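You operate a simulated robot arm through the tools that you are given. There is no shell and no other tool.

You run a simulated two-armed robot. Do the job below in one go: nothing can be reset, and whatever is moved stays where it is left.

TASK
Shut the maroon trainer down: throttle to idle, ignition off, key in its holder, fuel tap shut, black clamp off.
Fine: idle before ignition off, and ignition off before key and clamp; swing the clamp right up; leave the rest alone.
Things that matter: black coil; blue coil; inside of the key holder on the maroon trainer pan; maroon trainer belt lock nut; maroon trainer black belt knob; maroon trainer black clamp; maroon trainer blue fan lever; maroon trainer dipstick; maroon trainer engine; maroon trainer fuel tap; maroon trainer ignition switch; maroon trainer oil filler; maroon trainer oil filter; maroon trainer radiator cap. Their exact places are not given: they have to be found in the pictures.

It is judged by the outcome, as a careful person would: the job done as asked, and still so three seconds after it is handed in. It fails if anything else is knocked over, pushed out of place, dropped, spilled or broken.

THE ROBOT
Two 7-joint arms with fingered hands on one trunk, on a base that moves. Base frame: it is fixed to the floor where the robot stands at the start and does not move with it; the origin is under the middle of the robot, x ahead of it, y to its left, z up. Readings come in mm, degrees, newtons and seconds.
The left shoulder is at the start at [70, 162, 1169], the right one opposite. With the tool pointing down near the work surface each hand reaches from about 100 to 740 mm from the robot's upright axis, wherever it stands, measured 20 degrees to its own side. Places, roughly: inside of the key holder on the maroon trainer pan [700, 100, 700]; maroon trainer belt lock nut [700, -400, 700]; maroon trainer black belt knob [700, -500, 700]; maroon trainer black clamp [1100, 100, 800]; maroon trainer blue fan lever [700, -600, 800]; maroon trainer dipstick [900, -500, 900]; maroon trainer engine [1000, -300, 700]; maroon trainer fuel tap [700, -700, 500]; maroon trainer ignition switch [700, 200, 700]; maroon trainer oil filler [1000, 0, 900]; maroon trainer oil filter [1200, -100, 800]; maroon trainer radiator cap [800, -600, 1000]; maroon trainer red brake pedal [700, 100, 100]; maroon trainer red clamp [1300, 100, 800]; maroon trainer red fuel cap [800, -800, 500]; maroon trainer start button [700, 100, 700]. Payload 4 kg a hand.
Tool frame (each hand has its own): the origin (TCP) lies between the finger pads and is the grasp point; the fingertips stand 26 mm ahead of it; z points along the fingers, y is the line along which they close. The gripper opens to 132 mm; its body begins 73 mm behind the TCP. The gripper is a hand of 4 fingers: y runs from the thumb to the fingers, the wrist lies at [0, 0, -224] in the tool frame.
Orientation is told as [roll, pitch, yaw] about the base's x, y, z axes, in that order, counted from this pose: with the fingers straight down and closing along the base's y, the tool's x points along the base's -x, its y along +y and its z along -z.

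THE INTERFACE
- The arms move only by the tool apply_moves. It takes "left_series", "right_series" or both (then of equal length, played together; a hand with none holds still); each is a list of rows, each an object (a shift or turn left out is 0) with "dp": the shift along the tool's x, y, z in mm, a list of three; "rot": the turn, a rotation vector about the tool's x, y, z in degrees, a list of three. In form: [{"dp": [dx, dy, dz], "rot": [rx, ry, rz]}, ...]. A call has 1 to 20 rows; each row shifts and turns the commanded pose from where the row before left it, along the tool's axes as they then stand. Each row takes 0.2 s and may step no farther than 50 mm and 8.6 degrees from the row before; otherwise, the whole call is refused. Where a pose cannot be reached the arm comes as near as it can. A force on the tool above 50 N (or 10 N above the force at the start of the call, whichever is more), or a blocked arm, ends the call early, and 0.2 s more pass. In this call time passes only in rows, and 0.2 s behind the last. The reply holds the time, the measured pose of the TCP, the force on the tool along the base axes, the opening and the grip force, in the units named above and with some noise, with the torque about the TCP (base axes, N m) and any sound that the robot's microphone picked up.
- Cameras (640 x 400 px; columns grow to the right, rows downward): "scene" is now at [136.5, -27.2, 1398.4]; the picture's right is [-0.29, -0.96, 0.00], its down [-0.53, 0.16, -0.83] and it looks along [0.79, -0.24, -0.56] (base axes); focal length 291 px, centre (320, 200). "left" rides on the left gripper at [-73, 6, -93] in its tool frame; the picture's right is [-0.08, -1.00, 0.00], its down [0.78, -0.06, -0.62] and it looks along [0.62, -0.05, 0.79] (tool axes); focal length 230 px, centre (320, 200). "right" rides on the right gripper at [73, 6, -94] in its tool frame; the picture's right is [-0.08, 1.00, 0.00], its down [-0.79, -0.06, -0.62] and it looks along [-0.61, -0.05, 0.79] (tool axes); focal length 230 px, centre (320, 200).
- capture(camera): a new picture of that camera. No time passes.
- lift_body(by): slides the trunk up (or, below 0, down) by that many mm; the arms and the scene camera ride with it, the base frame stays. It gives what a move gives, with no picture.
- drive_base(legs): drives the robot by 1 to 6 legs, each [ahead, left, turn to the left] in mm, mm and degrees, along the robot's own axes; the way and the turn of a leg run together, so that a leg with both is an arc; at most 1500 mm and 180 degrees a leg. The arms and the cameras ride along, it lands a little off, and it stops where it bumps. It gives what a move gives.
- set_fingers(finger1, finger2, finger3, thumb_bend, hand): sets how far each is bent, from 0 (flat) to 1 (curled in); at 0.3 the hand is open as for a grip, at 0.7 the pads meet at the TCP. One left out holds its place. A second passes; each finger stops where it meets its share of the squeeze, and holds until it gets a number again. It is the only way to open and close the hand. It gives what a move gives, with no picture; readings hold the bend of each and the force on the fingers (four entries, about 0 where the hand has none), thumb and palm.
- head_to(pan, tilt): turns the head with the scene camera to pan (to the left, within 86 degrees either way) and tilt (down, from -29 to 69), counted from straight ahead of the robot. It gives what a move gives.
- pixel_to_xyz(camera, pixels): for up to 12 pixels [column, row] of the newest picture of that camera ("zoom" is the newest enlarged one), the place [x, y, z] in the base frame of the surface seen there, good to about 2 mm. No time passes.
- zoom(camera, box): a new picture of the part [left, top, right, bottom] of that camera's present view, enlarged. No time passes.
- hand_in(): hands the job in; it is judged then, once.

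Unless the task says otherwise, let go and move clear before handing in.

The tools are called after ">>>" by a JSON object that holds its "fn" and its "kwargs". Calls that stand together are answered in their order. apply_moves: Moves the arms, as the interface text tells. Its arguments: {"type":"object","properties":{"left_series":{"type":"array"},"right_series":{"type":"array"}},"required":[]} The other tools are called the same way: lift_body (by) moves the trunk up or down; set_fingers (finger1, finger2, finger3, thumb_bend, hand) moves the fingers one by one; drive_base (legs) drives the base; head_to (pan, tilt) turns the head that bears the scene camera; capture (camera) takes a picture; pixel_to_xyz (camera, pixels) gives the place of the surface under pixels of a picture; zoom (camera, box) takes an enlarged picture of a part of a camera's view; hand_in () hands the job in.

At the start:

```text
t: 0.0
left_ee_pos: [646.4, 179.8, 1119.6]
left_ee_rot: [0.0, 0.0, 0.0]
left_ft_force: [1.2, 0.4, 0.9]
left_wrist_torque: [-0.01, 0.0, 0.02]
left_grip_width: 131.9
left_grasp_force: 0.0
left_shape: jaw
left_bend: [0.3, 0.3, 0.3, 0.3]
left_finger forces: [0.0, 0.0, 0.1, 0.1, 0.1, 0.0]
right_ee_pos: [624.7, -243.3, 1147.9]
right_ee_rot: [0.0, 0.1, 0.1]
right_ft_force: [-0.5, -0.1, -0.4]
right_wrist_torque: [0.01, 0.02, -0.03]
right_grip_width: 132.0
right_grasp_force: 0.0
right_shape: jaw
right_bend: [0.3, 0.3, 0.3, 0.3]
right_finger forces: [0.1, 0.0, 0.1, 0.1, 0.0, 0.0]
trunk travel left (down, up): [-648.0, 292.0]
robot x, y, heading: [-0.1, -4.0, 0.2]
head pan, tilt (commanded): [-17.1, 33.8]
```

scene: 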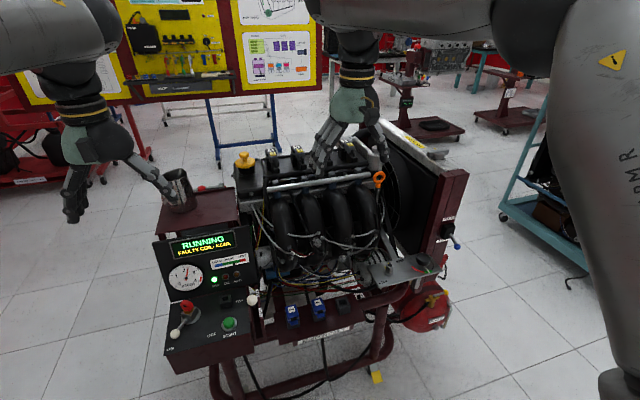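
right: 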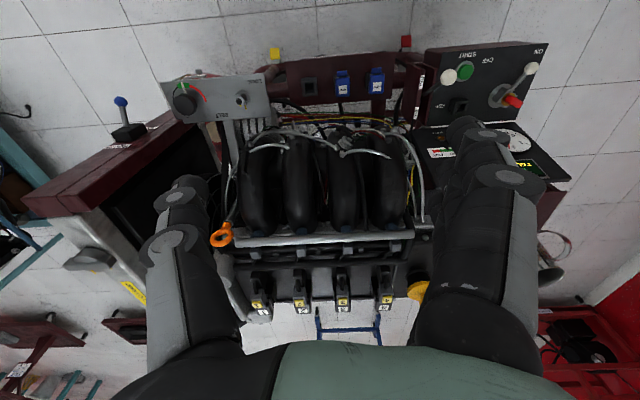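
left: 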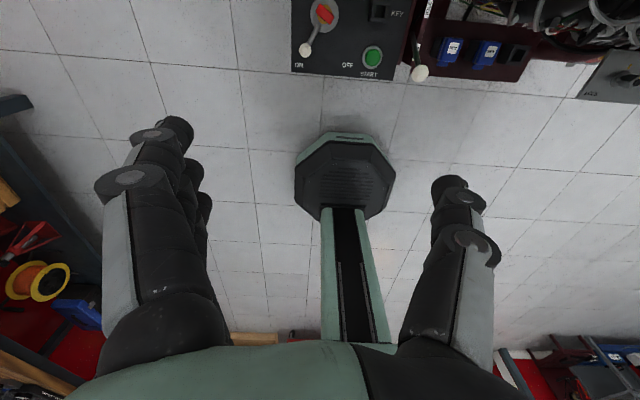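

The scene picture shows the maroon trainer, with its control panel around (205, 300) and the engine around (320, 220). I'll zoom in on the panel and the other controls before moving anything.

>>> {"fn": "zoom", "kwargs": {"camera": "scene", "box": [140, 220, 300, 380]}}

>>> {"fn": "zoom", "kwargs": {"camera": "scene", "box": [340, 220, 480, 340]}}

>>> {"fn": "zoom", "kwargs": {"camera": "scene", "box": [140, 130, 280, 240]}}

>>> {"fn": "zoom", "kwargs": {"camera": "scene", "box": [240, 220, 440, 340]}}

```text
2.50 times, centred on (220, 300) of scene
```

zoom: 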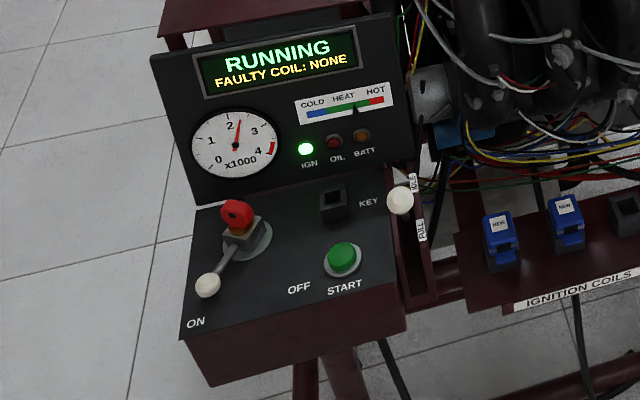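

```text
3.33 times, centred on (410, 280) of scene
```

zoom: 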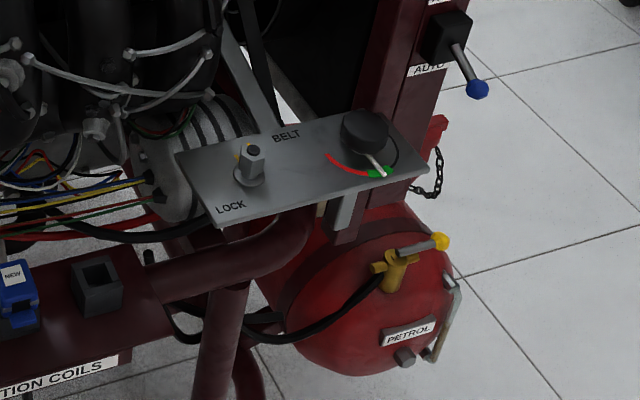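

```text
3.64 times, centred on (210, 185) of scene
```

zoom: 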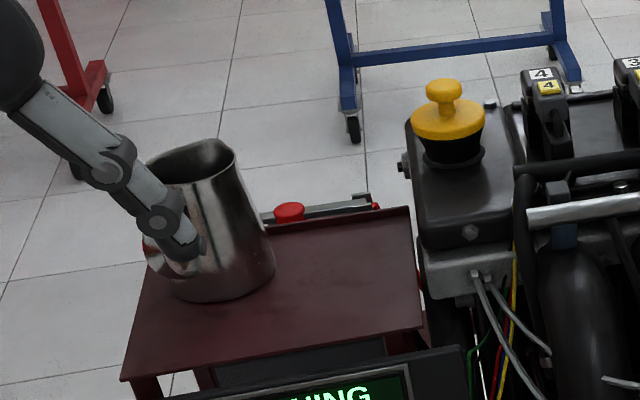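

```text
3.20 times, centred on (340, 280) of scene
```

zoom: 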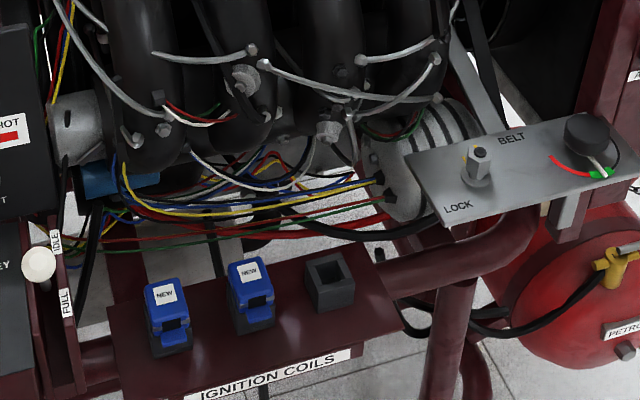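

The panel zoom shows the ignition lever with its white ball at ON, the red key head, the KEY socket, START, and the throttle's white knob between IDLE and FULL. I'll turn the head to look more closely and measure the points.

>>> {"fn": "zoom", "kwargs": {"camera": "scene", "box": [150, 270, 270, 350]}}

>>> {"fn": "pixel_to_xyz", "kwargs": {"camera": "scene", "pixels": [[174, 333], [187, 304], [252, 300], [229, 324], [224, 300], [167, 355], [255, 345], [222, 375], [186, 325], [200, 310]]}}

```text
5.00 times, centred on (210, 310) of scene
```

zoom: 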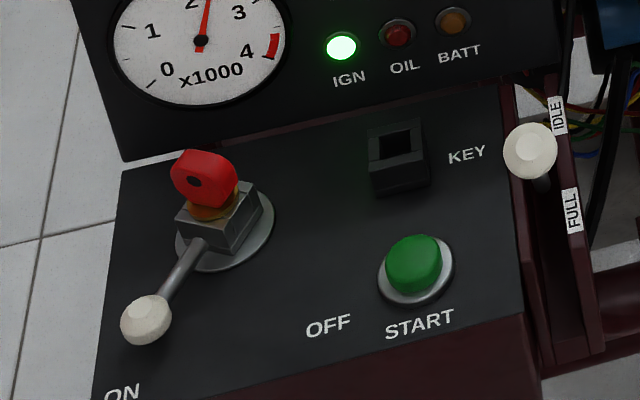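

```text
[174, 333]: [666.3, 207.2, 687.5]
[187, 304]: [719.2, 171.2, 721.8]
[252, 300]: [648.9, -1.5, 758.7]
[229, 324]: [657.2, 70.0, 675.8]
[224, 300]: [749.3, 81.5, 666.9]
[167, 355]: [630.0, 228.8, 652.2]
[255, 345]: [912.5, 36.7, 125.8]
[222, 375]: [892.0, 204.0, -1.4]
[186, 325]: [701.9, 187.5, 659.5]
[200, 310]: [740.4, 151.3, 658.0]
```

I'll measure the details in this zoomed picture: lever ball, lever root, key head, key holder opening, throttle knob and its slot labels.

>>> {"fn": "pixel_to_xyz", "kwargs": {"camera": "zoom", "pixels": [[146, 320], [180, 270], [203, 182], [215, 225], [242, 203], [396, 145], [372, 135], [422, 125], [378, 185], [425, 180], [400, 165], [530, 150]]}}

>>> {"fn": "pixel_to_xyz", "kwargs": {"camera": "zoom", "pixels": [[557, 115], [573, 210], [545, 180], [125, 180], [97, 390], [330, 326], [525, 330], [417, 265], [186, 160], [230, 190], [210, 150], [262, 225]]}}

```text
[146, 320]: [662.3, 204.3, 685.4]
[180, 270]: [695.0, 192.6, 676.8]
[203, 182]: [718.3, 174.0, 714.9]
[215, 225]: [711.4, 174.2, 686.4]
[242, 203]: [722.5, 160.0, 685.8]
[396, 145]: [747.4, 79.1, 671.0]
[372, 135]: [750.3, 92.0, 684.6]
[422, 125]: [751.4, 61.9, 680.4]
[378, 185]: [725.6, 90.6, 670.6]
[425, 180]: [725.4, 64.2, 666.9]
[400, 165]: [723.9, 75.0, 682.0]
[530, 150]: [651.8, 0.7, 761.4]
```

```text
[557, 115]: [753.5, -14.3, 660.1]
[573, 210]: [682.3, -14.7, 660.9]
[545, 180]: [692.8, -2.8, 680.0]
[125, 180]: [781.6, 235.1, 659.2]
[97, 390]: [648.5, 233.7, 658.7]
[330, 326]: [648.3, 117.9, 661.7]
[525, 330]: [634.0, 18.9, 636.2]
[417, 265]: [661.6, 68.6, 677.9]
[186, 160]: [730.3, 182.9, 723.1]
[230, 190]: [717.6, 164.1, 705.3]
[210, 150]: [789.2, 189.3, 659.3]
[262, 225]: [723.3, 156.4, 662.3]
```

I now have rough positions: switch axis near (715, 172), key holder near (738, 77, 682) and throttle knob near (650, 0, 760). Next I'll zoom in on the throttle, the fuel tap and the battery clamp area.

>>> {"fn": "zoom", "kwargs": {"camera": "scene", "box": [230, 270, 290, 320]}}

>>> {"fn": "zoom", "kwargs": {"camera": "scene", "box": [385, 275, 455, 325]}}

>>> {"fn": "zoom", "kwargs": {"camera": "scene", "box": [150, 165, 250, 235]}}

>>> {"fn": "pixel_to_xyz", "kwargs": {"camera": "scene", "pixels": [[201, 188], [215, 185], [228, 187], [180, 180], [180, 205], [170, 215], [235, 200], [160, 235], [410, 280], [425, 282], [440, 292], [425, 300]]}}

```text
8.00 times, centred on (260, 295) of scene
```

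zoom: 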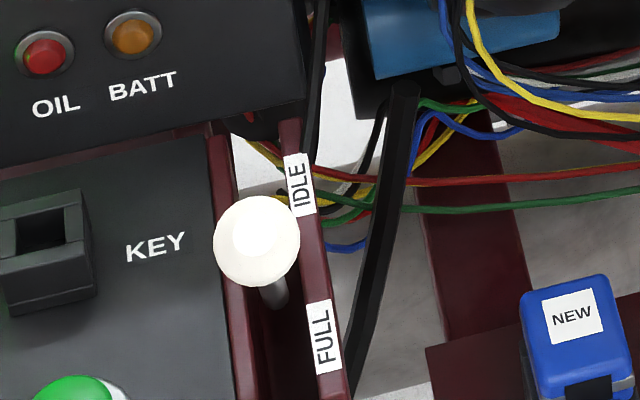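

```text
8.00 times, centred on (420, 300) of scene
```

zoom: 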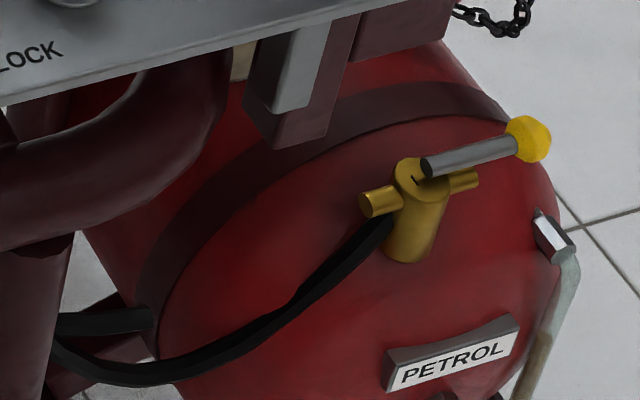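

```text
5.71 times, centred on (200, 200) of scene
```

zoom: 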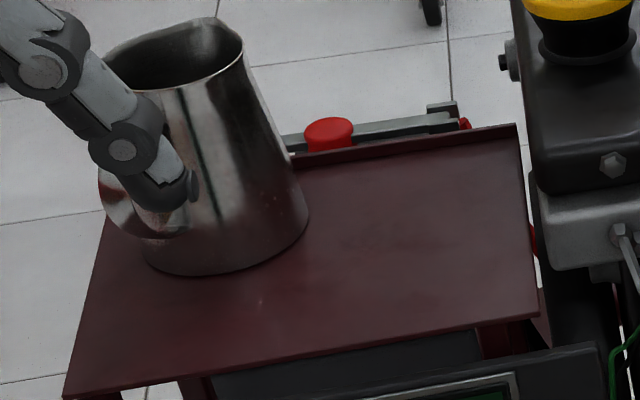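

```text
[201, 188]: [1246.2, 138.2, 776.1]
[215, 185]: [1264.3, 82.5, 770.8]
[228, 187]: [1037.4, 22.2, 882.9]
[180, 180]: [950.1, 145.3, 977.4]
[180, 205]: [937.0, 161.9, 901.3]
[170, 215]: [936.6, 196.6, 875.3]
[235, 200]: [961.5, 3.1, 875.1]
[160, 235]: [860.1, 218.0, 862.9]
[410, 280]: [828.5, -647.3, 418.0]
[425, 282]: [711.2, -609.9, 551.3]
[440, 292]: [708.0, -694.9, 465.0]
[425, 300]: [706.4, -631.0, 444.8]
```

The throttle lever stands in a slot along x, leaning towards FULL (-x), so idle is towards +x. I'll bring the right hand down in front of the trainer for a close view and shift the left hand outward out of its way.

>>> {"fn": "apply_moves", "kwargs": {"right_series": [{"dp": [10, 0, 50]}, {"dp": [10, 0, 50]}, {"dp": [10, 0, 50]}, {"dp": [10, 0, 50]}, {"dp": [10, 0, 50]}, {"dp": [0, 44, 0]}, {"dp": [0, 44, 0]}, {"dp": [0, 44, 0]}, {"dp": [0, 44, 0]}, {"dp": [0, 44, 0]}], "left_series": [{"dp": [0, 10, 0]}, {"dp": [0, 10, 0]}, {"dp": [0, 10, 0]}, {"dp": [0, 10, 0]}, {"dp": [0, 10, 0]}, {"dp": [0, 10, 0]}, {"dp": [0, 10, 0]}, {"dp": [0, 10, 0]}, {"dp": [0, 10, 0]}, {"dp": [0, 10, 0]}]}}

>>> {"fn": "capture", "kwargs": {"camera": "right"}}

>>> {"fn": "capture", "kwargs": {"camera": "scene"}}

```text
refused: row 1 steps farther than a row can; nothing moved
```

```text
taken
```

right: 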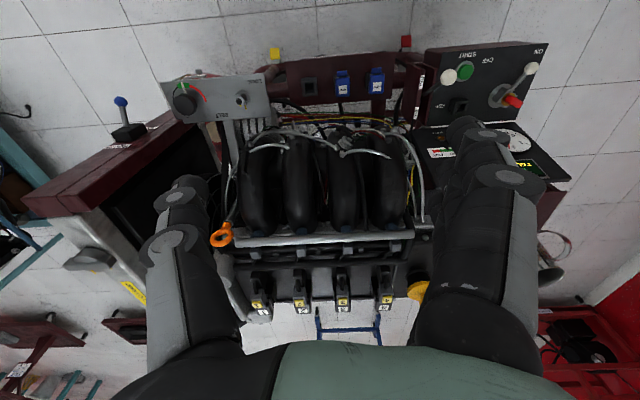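

```text
taken
```

scene: 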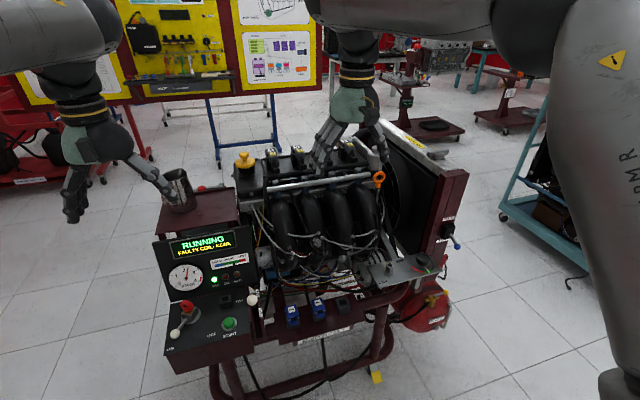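

The call was refused because each combined step was just over 50 mm. I'll repeat it with smaller steps.

>>> {"fn": "apply_moves", "kwargs": {"right_series": [{"dp": [10, 0, 45]}, {"dp": [10, 0, 45]}, {"dp": [10, 0, 45]}, {"dp": [10, 0, 45]}, {"dp": [10, 0, 45]}, {"dp": [0, 44, 0]}, {"dp": [0, 44, 0]}, {"dp": [0, 44, 0]}, {"dp": [0, 44, 0]}, {"dp": [0, 44, 0]}], "left_series": [{"dp": [0, 10, 0]}, {"dp": [0, 10, 0]}, {"dp": [0, 10, 0]}, {"dp": [0, 10, 0]}, {"dp": [0, 10, 0]}, {"dp": [0, 10, 0]}, {"dp": [0, 10, 0]}, {"dp": [0, 10, 0]}, {"dp": [0, 10, 0]}, {"dp": [0, 10, 0]}]}}

>>> {"fn": "capture", "kwargs": {"camera": "right"}}

>>> {"fn": "capture", "kwargs": {"camera": "scene"}}

```text
t: 2.2
left_ee_pos: [646.5, 281.4, 1119.7]
left_ee_rot: [-0.1, 0.0, -0.1]
left_ft_force: [-0.2, 0.4, 0.3]
left_wrist_torque: [-0.03, 0.02, -0.01]
left_grip_width: 131.7
left_grasp_force: 0.0
left_shape: jaw
left_bend: [0.3, 0.3, 0.3, 0.3]
left_finger forces: [0.0, 0.0, 0.0, 0.0, 0.0, 0.0]
right_ee_pos: [574.2, -20.9, 922.3]
right_ee_rot: [-0.1, 0.1, -0.1]
right_ft_force: [-0.5, 0.4, 0.5]
right_wrist_torque: [0.01, -0.01, 0.0]
right_grip_width: 131.7
right_grasp_force: 0.1
right_shape: jaw
right_bend: [0.3, 0.3, 0.3, 0.3]
right_finger forces: [0.0, 0.0, 0.0, 0.1, 0.0, 0.0]
trunk travel left (down, up): [-648.0, 292.0]
robot x, y, heading: [-2.2, 0.7, -0.0]
head pan, tilt (commanded): [-17.1, 33.8]
```

```text
taken
```

right: 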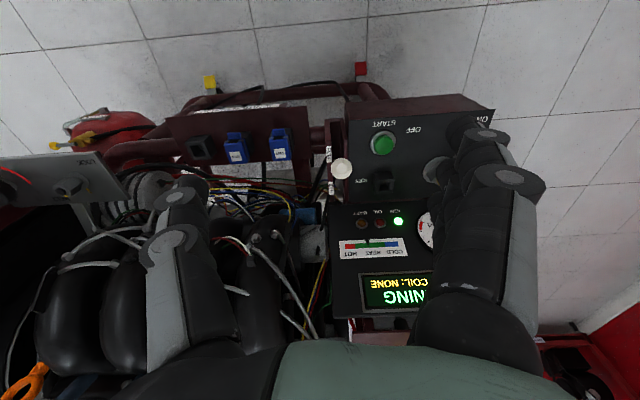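

```text
taken
```

scene: 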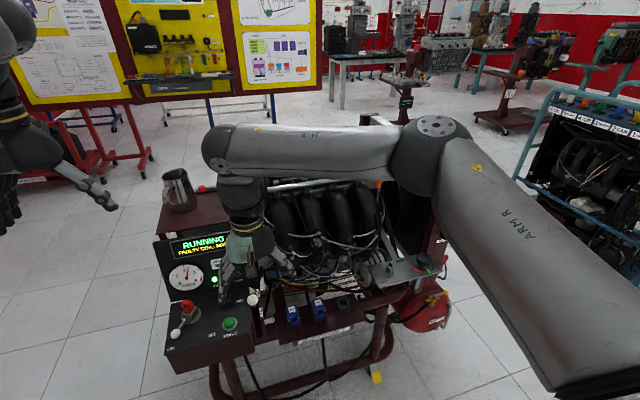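

The right camera shows the throttle knob at (342, 168) and the slot with its IDLE and FULL labels. I'll zoom in and measure it.

>>> {"fn": "zoom", "kwargs": {"camera": "right", "box": [310, 130, 390, 210]}}

>>> {"fn": "pixel_to_xyz", "kwargs": {"camera": "right", "pixels": [[342, 168], [337, 170], [348, 168], [342, 161], [342, 176], [329, 155], [332, 187], [385, 145], [383, 182], [383, 190], [398, 221], [437, 172]]}}

```text
5.00 times, centred on (350, 170) of right
```

zoom: 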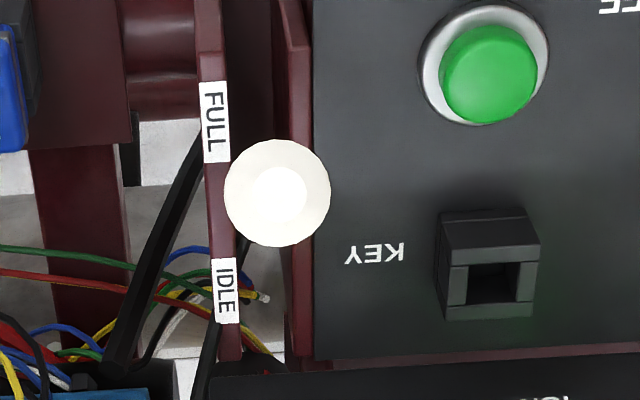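

```text
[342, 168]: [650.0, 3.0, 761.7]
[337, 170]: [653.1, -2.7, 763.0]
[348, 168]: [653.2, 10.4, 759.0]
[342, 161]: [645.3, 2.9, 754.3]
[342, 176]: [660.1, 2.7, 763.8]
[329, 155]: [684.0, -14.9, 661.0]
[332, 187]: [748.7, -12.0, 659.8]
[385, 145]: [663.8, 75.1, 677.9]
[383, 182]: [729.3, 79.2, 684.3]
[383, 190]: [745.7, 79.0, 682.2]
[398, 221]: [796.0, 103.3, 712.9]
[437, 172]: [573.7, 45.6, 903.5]
```

The throttle knob's centre is about (655, 3, 750) with a radius of about 13 mm. I'll measure how far the console stands out next to the lever's path before pushing.

>>> {"fn": "pixel_to_xyz", "kwargs": {"camera": "right", "pixels": [[332, 215], [330, 260], [333, 310], [355, 310], [352, 205], [345, 205], [325, 200], [313, 240], [300, 300], [340, 130], [325, 130], [320, 180]]}}

>>> {"fn": "pixel_to_xyz", "kwargs": {"camera": "scene", "pixels": [[157, 243], [175, 238], [156, 255], [165, 300], [200, 250], [180, 300], [260, 280], [266, 300], [258, 318], [195, 232], [150, 380], [270, 260]]}}

```text
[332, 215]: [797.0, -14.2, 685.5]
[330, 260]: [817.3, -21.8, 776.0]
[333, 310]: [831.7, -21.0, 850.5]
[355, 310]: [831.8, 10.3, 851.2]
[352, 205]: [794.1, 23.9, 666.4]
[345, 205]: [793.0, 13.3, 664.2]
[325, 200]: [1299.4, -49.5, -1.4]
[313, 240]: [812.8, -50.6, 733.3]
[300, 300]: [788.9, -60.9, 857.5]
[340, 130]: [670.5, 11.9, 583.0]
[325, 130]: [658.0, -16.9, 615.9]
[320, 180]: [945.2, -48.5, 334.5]
```

```text
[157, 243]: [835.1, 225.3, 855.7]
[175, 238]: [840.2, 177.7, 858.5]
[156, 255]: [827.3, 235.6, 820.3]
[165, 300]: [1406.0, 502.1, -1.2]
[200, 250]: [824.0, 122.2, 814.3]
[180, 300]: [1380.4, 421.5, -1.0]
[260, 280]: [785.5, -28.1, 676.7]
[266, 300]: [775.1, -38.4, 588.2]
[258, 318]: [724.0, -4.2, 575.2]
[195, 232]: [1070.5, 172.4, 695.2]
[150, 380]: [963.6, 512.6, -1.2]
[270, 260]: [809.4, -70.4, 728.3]
```

The console face spans y -22 to 235 and runs from x ≈ 790 at z 660 to x ≈ 835 at z 855, so the lever has room to swing. I'll pinch the right hand closed and tilt it 45° forward so the fingertips push the knob.

>>> {"fn": "set_fingers", "kwargs": {"hand": "right", "finger1": 0.7, "finger2": 0.7, "finger3": 0.7, "thumb_bend": 0.7}}

>>> {"fn": "apply_moves", "kwargs": {"right_series": [{"rot": [0, -7.5, 0]}, {"rot": [0, -7.5, 0]}, {"rot": [0, -7.5, 0]}, {"rot": [0, -7.5, 0]}, {"rot": [0, -7.5, 0]}, {"rot": [0, -7.5, 0]}]}}

>>> {"fn": "capture", "kwargs": {"camera": "right"}}

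>>> {"fn": "capture", "kwargs": {"camera": "scene"}}

```text
t: 3.2
left_ee_pos: [645.5, 280.2, 1119.2]
left_ee_rot: [0.1, -0.1, 0.1]
left_ft_force: [0.2, 0.7, 0.3]
left_wrist_torque: [-0.01, 0.01, 0.02]
left_grip_width: 131.8
left_grasp_force: 0.0
left_shape: jaw
left_bend: [0.3, 0.3, 0.3, 0.3]
left_finger forces: [0.1, 0.0, 0.0, 0.0, 0.1, 0.0]
right_ee_pos: [574.2, -21.9, 921.4]
right_ee_rot: [0.0, 0.0, 0.0]
right_ft_force: [-0.2, 0.3, 0.3]
right_wrist_torque: [0.0, -0.02, 0.01]
right_grip_width: 14.4
right_grasp_force: 0.1
right_shape: fingers
right_bend: [0.7, 0.7, 0.7, 0.7]
right_finger forces: [0.0, 0.0, 0.0, 0.1, 0.0, 0.0]
trunk travel left (down, up): [-648.0, 292.0]
robot x, y, heading: [-2.6, 2.1, -0.1]
head pan, tilt (commanded): [-17.1, 33.8]
```

```text
t: 4.6
left_ee_pos: [646.2, 280.0, 1120.2]
left_ee_rot: [0.0, -0.1, 0.0]
left_ft_force: [0.2, -0.2, -0.1]
left_wrist_torque: [-0.01, 0.0, 0.01]
left_grip_width: 131.8
left_grasp_force: 0.0
left_shape: jaw
left_bend: [0.3, 0.3, 0.3, 0.3]
left_finger forces: [0.0, 0.1, 0.0, 0.1, 0.0, 0.1]
right_ee_pos: [574.8, -21.8, 923.3]
right_ee_rot: [0.0, -45.1, -0.1]
right_ft_force: [-1.3, 0.3, -0.3]
right_wrist_torque: [0.0, -0.01, -0.01]
right_grip_width: 14.4
right_grasp_force: 0.0
right_shape: fingers
right_bend: [0.7, 0.7, 0.7, 0.7]
right_finger forces: [0.1, 0.0, 0.0, 0.0, 0.0, 0.1]
trunk travel left (down, up): [-648.0, 292.0]
robot x, y, heading: [-1.0, -1.1, -0.1]
head pan, tilt (commanded): [-17.1, 33.8]
```

```text
taken
```

right: 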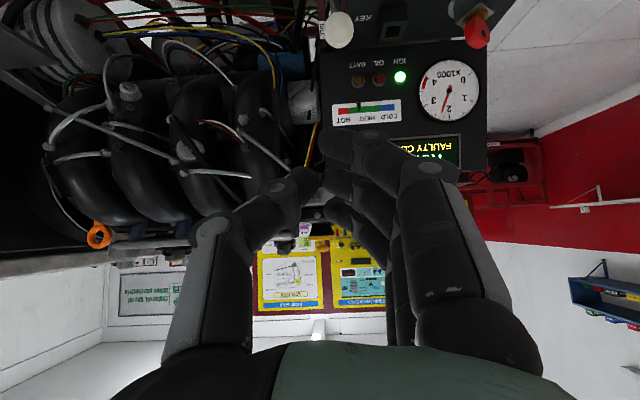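

```text
taken
```

scene: 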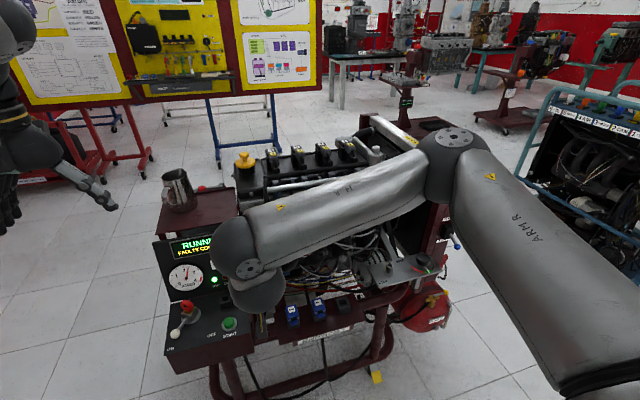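

Both hands are clear. A 45° tilt would push the knob partly downward, so I'll reduce it to about 15° and bring the closed fingers down just in front (-x) of the knob.

>>> {"fn": "apply_moves", "kwargs": {"right_series": [{"rot": [0, 7.5, 0]}, {"rot": [0, 7.5, 0]}, {"rot": [0, 7.5, 0]}, {"rot": [0, 7.5, 0]}, {"dp": [8.6, 6.2, 42]}, {"dp": [8.6, 6.2, 42]}, {"dp": [8.6, 6.2, 42]}, {"dp": [8.6, 6.2, 42]}]}}

>>> {"fn": "capture", "kwargs": {"camera": "right"}}

>>> {"fn": "capture", "kwargs": {"camera": "scene"}}

```text
t: 6.4
left_ee_pos: [646.9, 280.4, 1119.2]
left_ee_rot: [0.0, -0.1, 0.0]
left_ft_force: [0.8, -0.2, -0.1]
left_wrist_torque: [0.01, 0.02, -0.03]
left_grip_width: 131.8
left_grasp_force: 0.1
left_shape: jaw
left_bend: [0.3, 0.3, 0.3, 0.3]
left_finger forces: [0.1, 0.0, 0.0, 0.0, 0.0, 0.1]
right_ee_pos: [583.6, 1.5, 752.5]
right_ee_rot: [-0.1, -14.9, 0.1]
right_ft_force: [0.7, -0.1, -0.5]
right_wrist_torque: [-0.02, 0.0, 0.0]
right_grip_width: 14.5
right_grasp_force: 0.1
right_shape: fingers
right_bend: [0.7, 0.7, 0.7, 0.7]
right_finger forces: [0.0, 0.1, 0.0, 0.0, 0.1, 0.0]
trunk travel left (down, up): [-648.0, 292.0]
robot x, y, heading: [-0.4, 2.2, 0.1]
head pan, tilt (commanded): [-17.1, 33.8]
```

```text
taken
```

right: 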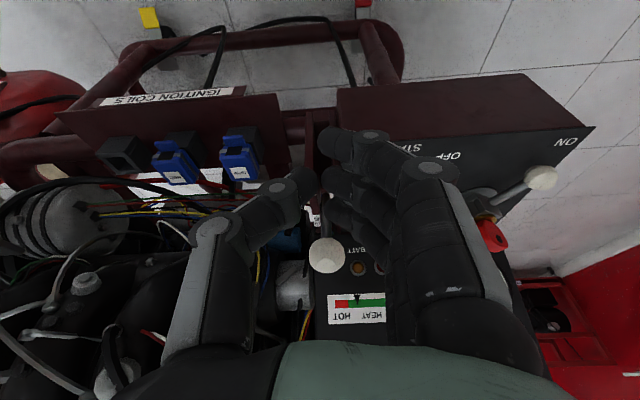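

```text
taken
```

scene: 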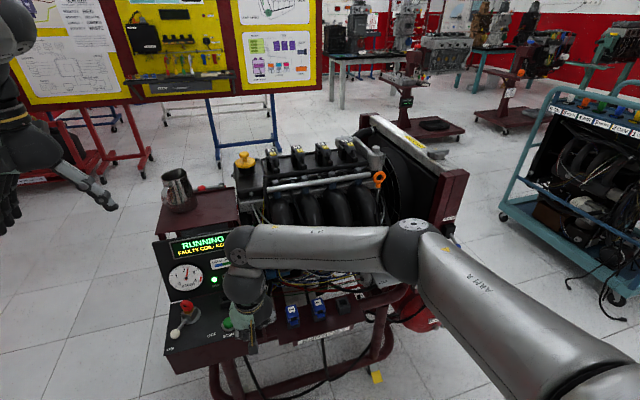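

The knob is at (327, 255) in the right picture, just beyond the front finger whose tip is near (345, 205). I'll measure that finger to line it up with the knob.

>>> {"fn": "pixel_to_xyz", "kwargs": {"camera": "right", "pixels": [[327, 255], [312, 255], [343, 255], [327, 240], [340, 202], [355, 215], [370, 225], [345, 180], [340, 145], [300, 182], [335, 212]]}}

>>> {"fn": "zoom", "kwargs": {"camera": "right", "box": [240, 110, 440, 310]}}

```text
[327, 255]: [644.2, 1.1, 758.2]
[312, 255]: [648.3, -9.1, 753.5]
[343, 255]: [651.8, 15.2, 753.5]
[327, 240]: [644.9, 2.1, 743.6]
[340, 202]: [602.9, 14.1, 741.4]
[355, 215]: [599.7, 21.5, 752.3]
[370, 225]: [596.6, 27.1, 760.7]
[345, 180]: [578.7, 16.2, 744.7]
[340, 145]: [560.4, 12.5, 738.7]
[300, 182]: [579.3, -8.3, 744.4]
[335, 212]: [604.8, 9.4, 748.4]
```

```text
2.00 times, centred on (340, 210) of right
```

zoom: 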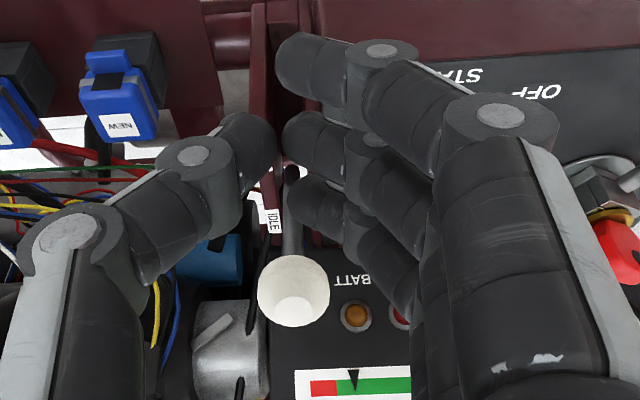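

The front finger sits about 12 mm to the +y side of the knob. I'll shift the hand 14 mm in -y and push the knob along +x, watching the force.

>>> {"fn": "apply_moves", "kwargs": {"right_series": [{"dp": [0, -14, 0]}, {"dp": [-12, 0, 3]}, {"dp": [-12, 0, 3]}, {"dp": [-10, 0, 2]}, {"dp": [-10, 0, 2]}, {"dp": [-10, 0, 1]}, {"dp": [-10, 0, 1]}, {"dp": [-10, 0, 1]}, {"dp": [-10, 0, 1]}]}}

>>> {"fn": "capture", "kwargs": {"camera": "right"}}

>>> {"fn": "zoom", "kwargs": {"camera": "scene", "box": [140, 220, 300, 380]}}

```text
t: 8.4
left_ee_pos: [646.4, 280.4, 1119.9]
left_ee_rot: [0.0, 0.0, 0.0]
left_ft_force: [0.4, 0.6, 0.7]
left_wrist_torque: [-0.04, 0.01, 0.0]
left_grip_width: 131.9
left_grasp_force: 0.1
left_shape: jaw
left_bend: [0.3, 0.3, 0.3, 0.3]
left_finger forces: [0.0, 0.1, 0.0, 0.0, 0.1, 0.0]
right_ee_pos: [670.5, -10.2, 761.8]
right_ee_rot: [0.0, -14.9, -0.1]
right_ft_force: [-0.5, 0.8, -0.8]
right_wrist_torque: [-0.02, 0.03, 0.02]
right_grip_width: 14.4
right_grasp_force: 1.0
right_shape: fingers
right_bend: [0.7, 0.7, 0.7, 0.7]
right_finger forces: [0.1, 0.0, 1.0, 0.0, 0.1, 0.0]
trunk travel left (down, up): [-648.0, 292.0]
robot x, y, heading: [-0.5, 0.8, 0.1]
head pan, tilt (commanded): [-17.1, 33.8]
```

```text
taken
```

right: 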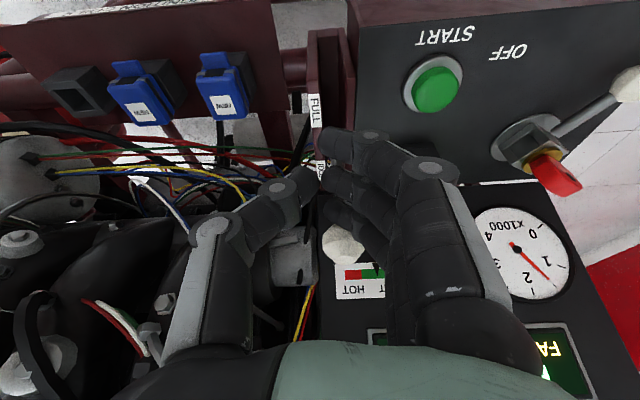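

```text
2.50 times, centred on (220, 300) of scene
```

zoom: 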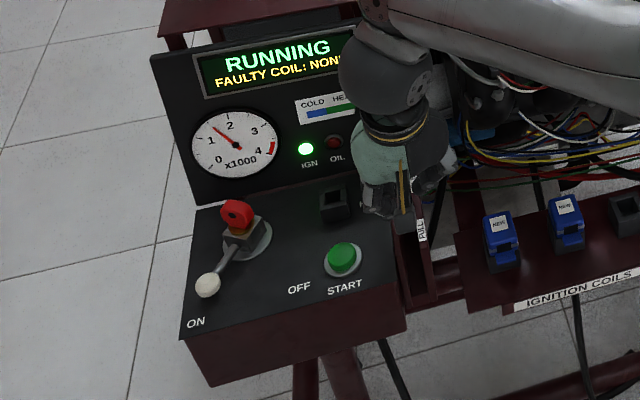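

It's working: the tach dropped from about 2.2 to 1.4, and only the front finger carries about 1 N. I'll keep pushing towards idle.

>>> {"fn": "apply_moves", "kwargs": {"right_series": [{"dp": [-8, 0, 2]}, {"dp": [-8, 0, 2]}, {"dp": [-8, 0, 2]}, {"dp": [-8, 0, 2]}]}}

>>> {"fn": "capture", "kwargs": {"camera": "right"}}

>>> {"fn": "zoom", "kwargs": {"camera": "scene", "box": [140, 220, 300, 380]}}

```text
t: 9.4
left_ee_pos: [641.4, 279.9, 1122.4]
left_ee_rot: [0.0, -0.5, 0.0]
left_ft_force: [0.5, 0.0, 0.7]
left_wrist_torque: [0.0, -0.01, 0.0]
left_grip_width: 131.8
left_grasp_force: 0.1
left_shape: jaw
left_bend: [0.3, 0.3, 0.3, 0.3]
left_finger forces: [0.0, 0.1, 0.0, 0.0, 0.1, 0.1]
right_ee_pos: [691.4, -10.9, 759.7]
right_ee_rot: [-0.1, -14.3, 0.6]
right_ft_force: [-46.1, 1.9, -2.9]
right_wrist_torque: [-0.02, 0.72, 0.56]
right_grip_width: 14.7
right_grasp_force: 22.5
right_shape: fingers
right_bend: [0.7, 0.7, 0.71, 0.7]
right_finger forces: [0.0, 0.1, 44.5, 0.0, 0.1, 0.0]
trunk travel left (down, up): [-648.0, 292.0]
robot x, y, heading: [-1.5, 0.3, 0.0]
head pan, tilt (commanded): [-17.1, 33.8]
```

```text
taken
```

right: 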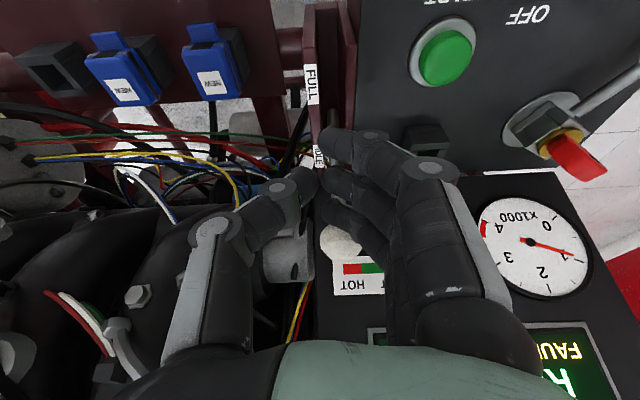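

```text
2.50 times, centred on (220, 300) of scene
```

zoom: 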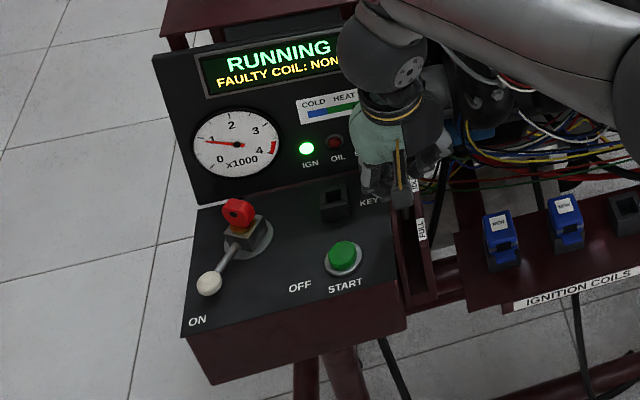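

The push met a firm 46 N stop and the tach dropped to about 0.9, which looks like the idle stop. I'll back off and check the lever and tach.

>>> {"fn": "apply_moves", "kwargs": {"right_series": [{"dp": [10, 0, -2]}, {"dp": [20, 0, -5]}, {"dp": [20, 0, -5]}, {"dp": [25, 0, -10]}, {"dp": [25, 0, -20]}, {"dp": [20, -20, -30]}, {"dp": [0, -35, -30]}, {"dp": [0, -40, -20]}]}}

>>> {"fn": "capture", "kwargs": {"camera": "right"}}

>>> {"fn": "zoom", "kwargs": {"camera": "scene", "box": [140, 220, 300, 380]}}

```text
t: 11.2
left_ee_pos: [646.2, 279.1, 1121.4]
left_ee_rot: [0.1, -0.3, 0.1]
left_ft_force: [0.5, -0.3, -0.9]
left_wrist_torque: [0.01, 0.03, 0.01]
left_grip_width: 131.8
left_grasp_force: 0.0
left_shape: jaw
left_bend: [0.3, 0.3, 0.3, 0.3]
left_finger forces: [0.0, 0.1, 0.0, 0.0, 0.0, 0.0]
right_ee_pos: [554.7, -106.8, 847.0]
right_ee_rot: [0.1, -14.9, 0.0]
right_ft_force: [0.2, -0.7, -0.8]
right_wrist_torque: [-0.02, 0.0, 0.04]
right_grip_width: 14.4
right_grasp_force: 0.1
right_shape: fingers
right_bend: [0.7, 0.7, 0.7, 0.7]
right_finger forces: [0.0, 0.0, 0.0, 0.0, 0.0, 0.1]
trunk travel left (down, up): [-648.0, 292.0]
robot x, y, heading: [3.3, -1.6, 0.0]
head pan, tilt (commanded): [-17.1, 33.8]
```

```text
taken
```

right: 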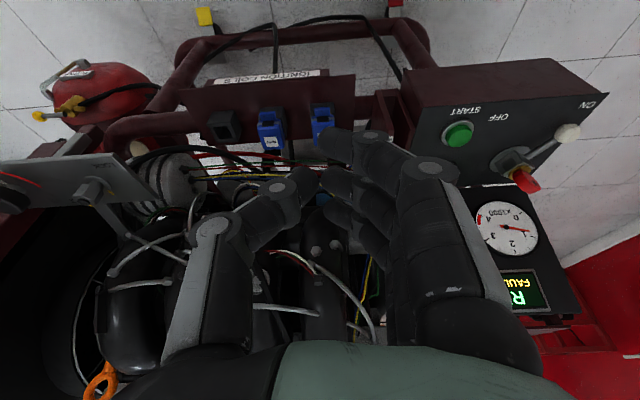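

```text
2.50 times, centred on (220, 300) of scene
```

zoom: 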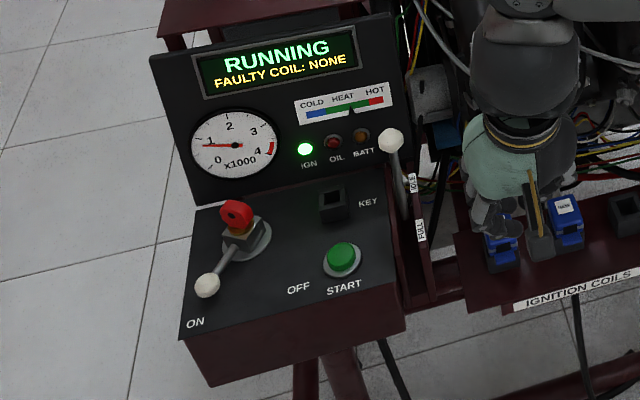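

The tach settled at about 0.9 and the throttle knob now stands upright near the IDLE label. I'll measure its position and look at the lever closely.

>>> {"fn": "pixel_to_xyz", "kwargs": {"camera": "zoom", "pixels": [[391, 140], [396, 165], [404, 205], [238, 212], [207, 285], [333, 203]]}}

>>> {"fn": "zoom", "kwargs": {"camera": "scene", "box": [215, 260, 275, 310]}}

>>> {"fn": "zoom", "kwargs": {"camera": "scene", "box": [175, 235, 235, 285]}}

```text
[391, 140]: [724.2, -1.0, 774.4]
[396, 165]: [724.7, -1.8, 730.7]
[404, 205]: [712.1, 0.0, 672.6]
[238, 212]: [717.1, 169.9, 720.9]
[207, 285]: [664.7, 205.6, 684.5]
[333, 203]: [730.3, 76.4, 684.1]
```

```text
8.00 times, centred on (245, 285) of scene
```

zoom: 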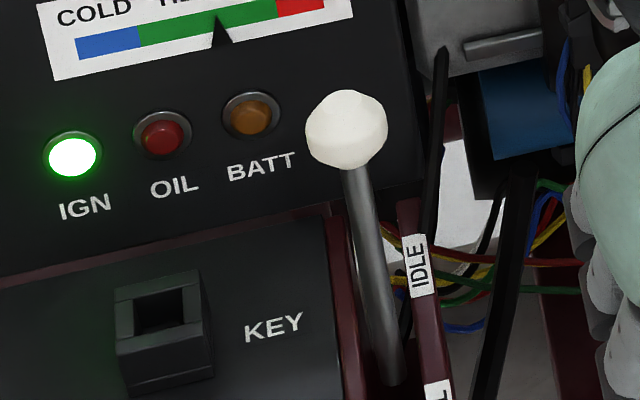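

```text
8.00 times, centred on (205, 260) of scene
```

zoom: 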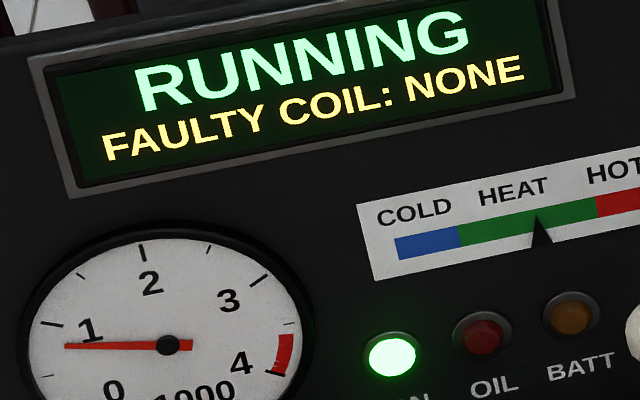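

Throttle is at idle: knob now near (735, -1, 765) and about 800 rpm. Next is the ignition lever, so I'll part-close the left hand and bring it above the white ball at about (668, 205, 680).

>>> {"fn": "set_fingers", "kwargs": {"hand": "left", "finger1": 0.52, "finger2": 0.52, "finger3": 0.52, "thumb_bend": 0.52}}

>>> {"fn": "apply_moves", "kwargs": {"left_series": [{"dp": [-1, -9, 42]}, {"dp": [-1, -9, 42]}, {"dp": [-1, -9, 42]}, {"dp": [-1, -9, 42]}, {"dp": [-1, -9, 42]}, {"dp": [-1, -9, 42]}, {"dp": [-1, -9, 42]}, {"dp": [-1, -9, 36]}]}}

>>> {"fn": "capture", "kwargs": {"camera": "left"}}

>>> {"fn": "capture", "kwargs": {"camera": "scene"}}

```text
t: 12.2
left_ee_pos: [647.1, 279.2, 1120.6]
left_ee_rot: [0.0, -0.1, 0.0]
left_ft_force: [0.0, -0.4, 0.2]
left_wrist_torque: [-0.04, 0.01, 0.01]
left_grip_width: 65.2
left_grasp_force: 0.0
left_shape: fingers
left_bend: [0.52, 0.52, 0.52, 0.52]
left_finger forces: [0.0, 0.0, 0.0, 0.1, 0.1, 0.1]
right_ee_pos: [555.9, -105.6, 847.0]
right_ee_rot: [0.0, -15.1, -0.1]
right_ft_force: [-0.1, -0.5, 0.1]
right_wrist_torque: [0.0, -0.01, 0.02]
right_grip_width: 14.5
right_grasp_force: 0.0
right_shape: fingers
right_bend: [0.7, 0.7, 0.7, 0.7]
right_finger forces: [0.0, 0.0, 0.0, 0.0, 0.1, 0.0]
trunk travel left (down, up): [-648.0, 292.0]
robot x, y, heading: [-2.1, -0.7, -0.1]
head pan, tilt (commanded): [-17.1, 33.8]
```

```text
t: 14.0
left_ee_pos: [652.7, 207.6, 788.6]
left_ee_rot: [0.0, 0.1, 0.1]
left_ft_force: [0.2, 0.7, -1.3]
left_wrist_torque: [-0.02, 0.01, 0.02]
left_grip_width: 65.0
left_grasp_force: 0.1
left_shape: fingers
left_bend: [0.52, 0.52, 0.52, 0.52]
left_finger forces: [0.0, 0.1, 0.0, 0.0, 0.1, 0.0]
right_ee_pos: [556.1, -105.4, 847.9]
right_ee_rot: [0.1, -14.9, 0.0]
right_ft_force: [0.0, -0.9, -0.3]
right_wrist_torque: [-0.01, 0.0, -0.01]
right_grip_width: 14.3
right_grasp_force: 0.0
right_shape: fingers
right_bend: [0.7, 0.7, 0.7, 0.7]
right_finger forces: [0.1, 0.0, 0.0, 0.0, 0.0, 0.0]
trunk travel left (down, up): [-648.0, 292.0]
robot x, y, heading: [-3.7, -0.5, -0.2]
head pan, tilt (commanded): [-17.1, 33.8]
```

```text
taken
```

left: 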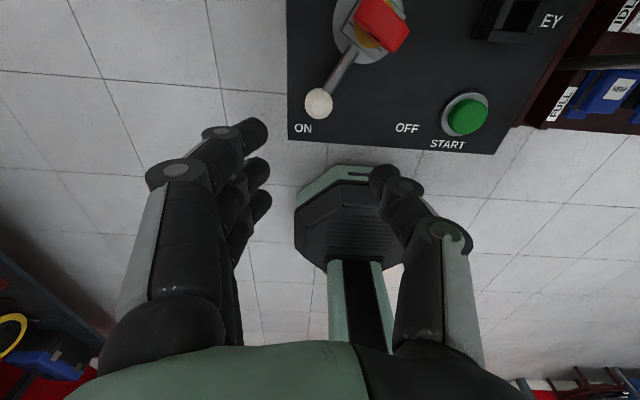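

```text
taken
```

scene: 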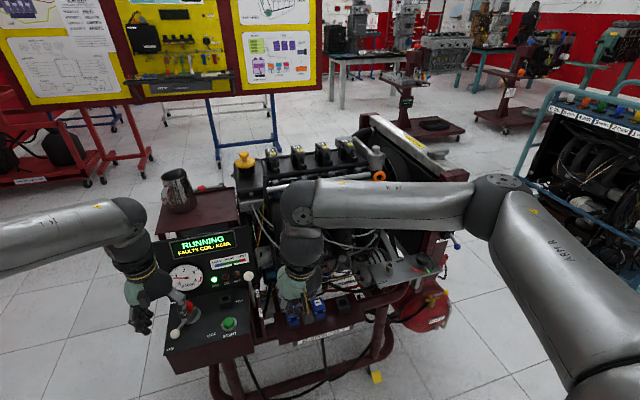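

The left camera sees the ball at (318, 104), the lever, the key and the holder. I'll zoom in on the key and switch and measure them.

>>> {"fn": "zoom", "kwargs": {"camera": "left", "box": [290, 0, 430, 130]}}

>>> {"fn": "pixel_to_xyz", "kwargs": {"camera": "left", "pixels": [[318, 104], [306, 104], [330, 104], [318, 92], [345, 70], [380, 25], [365, 40], [400, 25], [375, 5], [360, 20], [250, 135], [385, 180]]}}

```text
3.08 times, centred on (360, 65) of left
```

zoom: 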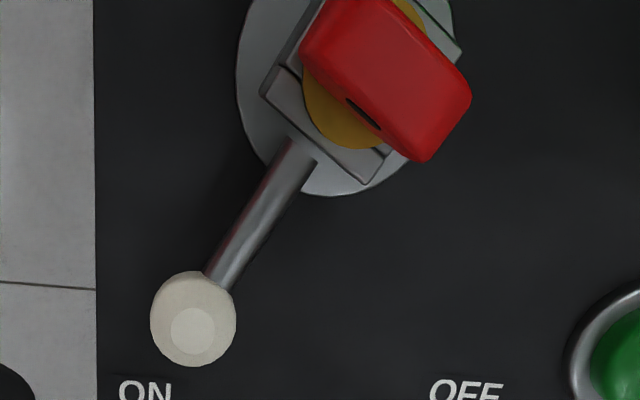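

```text
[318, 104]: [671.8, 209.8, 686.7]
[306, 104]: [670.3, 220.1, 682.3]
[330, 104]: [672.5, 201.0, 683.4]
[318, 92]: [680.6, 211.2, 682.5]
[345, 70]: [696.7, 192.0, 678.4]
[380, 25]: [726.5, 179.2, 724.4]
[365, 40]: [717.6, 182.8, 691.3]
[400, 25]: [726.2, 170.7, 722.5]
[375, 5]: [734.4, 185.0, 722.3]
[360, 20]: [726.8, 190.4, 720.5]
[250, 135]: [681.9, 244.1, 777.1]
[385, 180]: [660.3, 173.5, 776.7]
```

I'll query the zoomed pixels directly to get the shape of the key's bow.

>>> {"fn": "pixel_to_xyz", "kwargs": {"camera": "zoom", "pixels": [[310, 50], [350, 15], [380, 10], [460, 90], [425, 150], [400, 130], [340, 80], [360, 110], [410, 60], [330, 120], [290, 90], [360, 165]]}}

>>> {"fn": "zoom", "kwargs": {"camera": "scene", "box": [170, 290, 215, 325]}}

```text
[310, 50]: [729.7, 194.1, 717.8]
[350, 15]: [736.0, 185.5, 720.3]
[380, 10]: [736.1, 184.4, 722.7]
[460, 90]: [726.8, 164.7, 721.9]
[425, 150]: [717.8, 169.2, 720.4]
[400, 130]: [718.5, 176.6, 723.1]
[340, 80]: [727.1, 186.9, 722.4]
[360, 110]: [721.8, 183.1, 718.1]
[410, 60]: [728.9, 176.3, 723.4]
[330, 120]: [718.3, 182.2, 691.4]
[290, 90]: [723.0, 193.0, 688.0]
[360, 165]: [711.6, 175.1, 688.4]
```

```text
11.43 times, centred on (192, 308) of scene
```

zoom: 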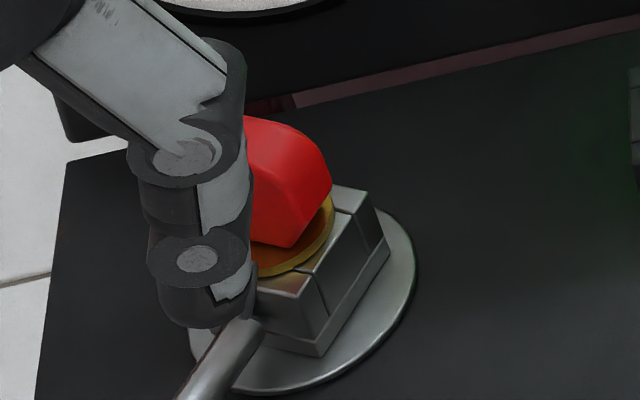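

The ball's centre is about (671, 210, 677), the lever is about 62 mm long, and the red bow is about 27 × 10 mm set across the lever. I'll move over the ball, yaw the left hand about 32° so it closes across the lever, and lower partway.

>>> {"fn": "apply_moves", "kwargs": {"left_series": [{"dp": [-17, 3.5, 0], "rot": [0, 0, 0]}, {"rot": [0, 0, 8]}, {"rot": [0, 0, 8]}, {"rot": [0, 0, 8]}, {"rot": [0, 0, 8]}, {"dp": [0, 0, 30]}, {"dp": [0, 0, 20]}]}}

>>> {"fn": "capture", "kwargs": {"camera": "left"}}

>>> {"fn": "zoom", "kwargs": {"camera": "scene", "box": [110, 250, 230, 350]}}

```text
t: 15.6
left_ee_pos: [671.2, 210.4, 740.8]
left_ee_rot: [0.0, -0.1, -32.0]
left_ft_force: [-0.2, -0.5, -0.7]
left_wrist_torque: [0.03, 0.01, 0.01]
left_grip_width: 64.8
left_grasp_force: 0.0
left_shape: fingers
left_bend: [0.52, 0.52, 0.52, 0.52]
left_finger forces: [0.0, 0.0, 0.0, 0.0, 0.0, 0.0]
right_ee_pos: [555.9, -105.4, 848.4]
right_ee_rot: [-0.1, -14.9, 0.0]
right_ft_force: [-0.5, 0.1, 0.5]
right_wrist_torque: [-0.01, 0.05, 0.01]
right_grip_width: 14.3
right_grasp_force: 0.1
right_shape: fingers
right_bend: [0.7, 0.7, 0.7, 0.7]
right_finger forces: [0.1, 0.1, 0.0, 0.0, 0.1, 0.0]
trunk travel left (down, up): [-648.0, 292.0]
robot x, y, heading: [2.2, 0.1, -0.2]
head pan, tilt (commanded): [-17.1, 33.8]
```

```text
taken
```

left: 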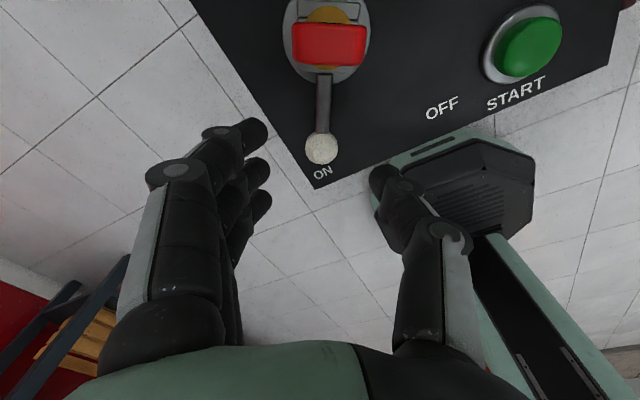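

```text
4.00 times, centred on (170, 300) of scene
```

zoom: 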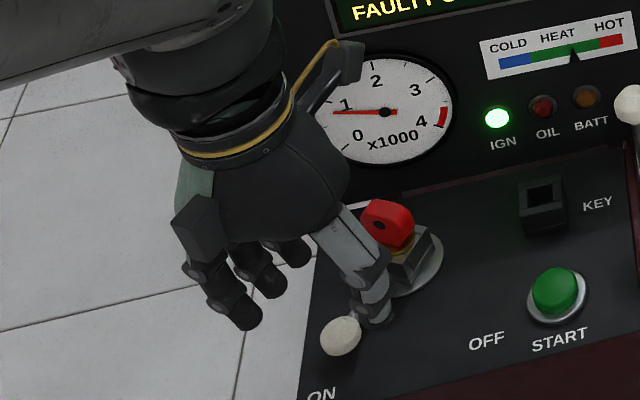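

The lever now lies straight down the middle of the left picture, from the ball at (321, 148) to the key at (328, 45). I'll measure the ball and labels again before descending.

>>> {"fn": "pixel_to_xyz", "kwargs": {"camera": "left", "pixels": [[321, 148], [306, 148], [336, 148], [321, 136], [322, 172], [440, 108], [322, 90], [300, 45], [360, 45], [330, 30], [530, 45], [250, 130]]}}

```text
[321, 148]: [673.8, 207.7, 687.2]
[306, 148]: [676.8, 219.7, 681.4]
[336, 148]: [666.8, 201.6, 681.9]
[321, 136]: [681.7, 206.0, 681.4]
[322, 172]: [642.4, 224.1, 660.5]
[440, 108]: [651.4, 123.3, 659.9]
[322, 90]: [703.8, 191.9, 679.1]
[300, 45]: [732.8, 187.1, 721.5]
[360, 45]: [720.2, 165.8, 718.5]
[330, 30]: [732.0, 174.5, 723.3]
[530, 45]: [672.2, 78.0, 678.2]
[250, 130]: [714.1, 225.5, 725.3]
```

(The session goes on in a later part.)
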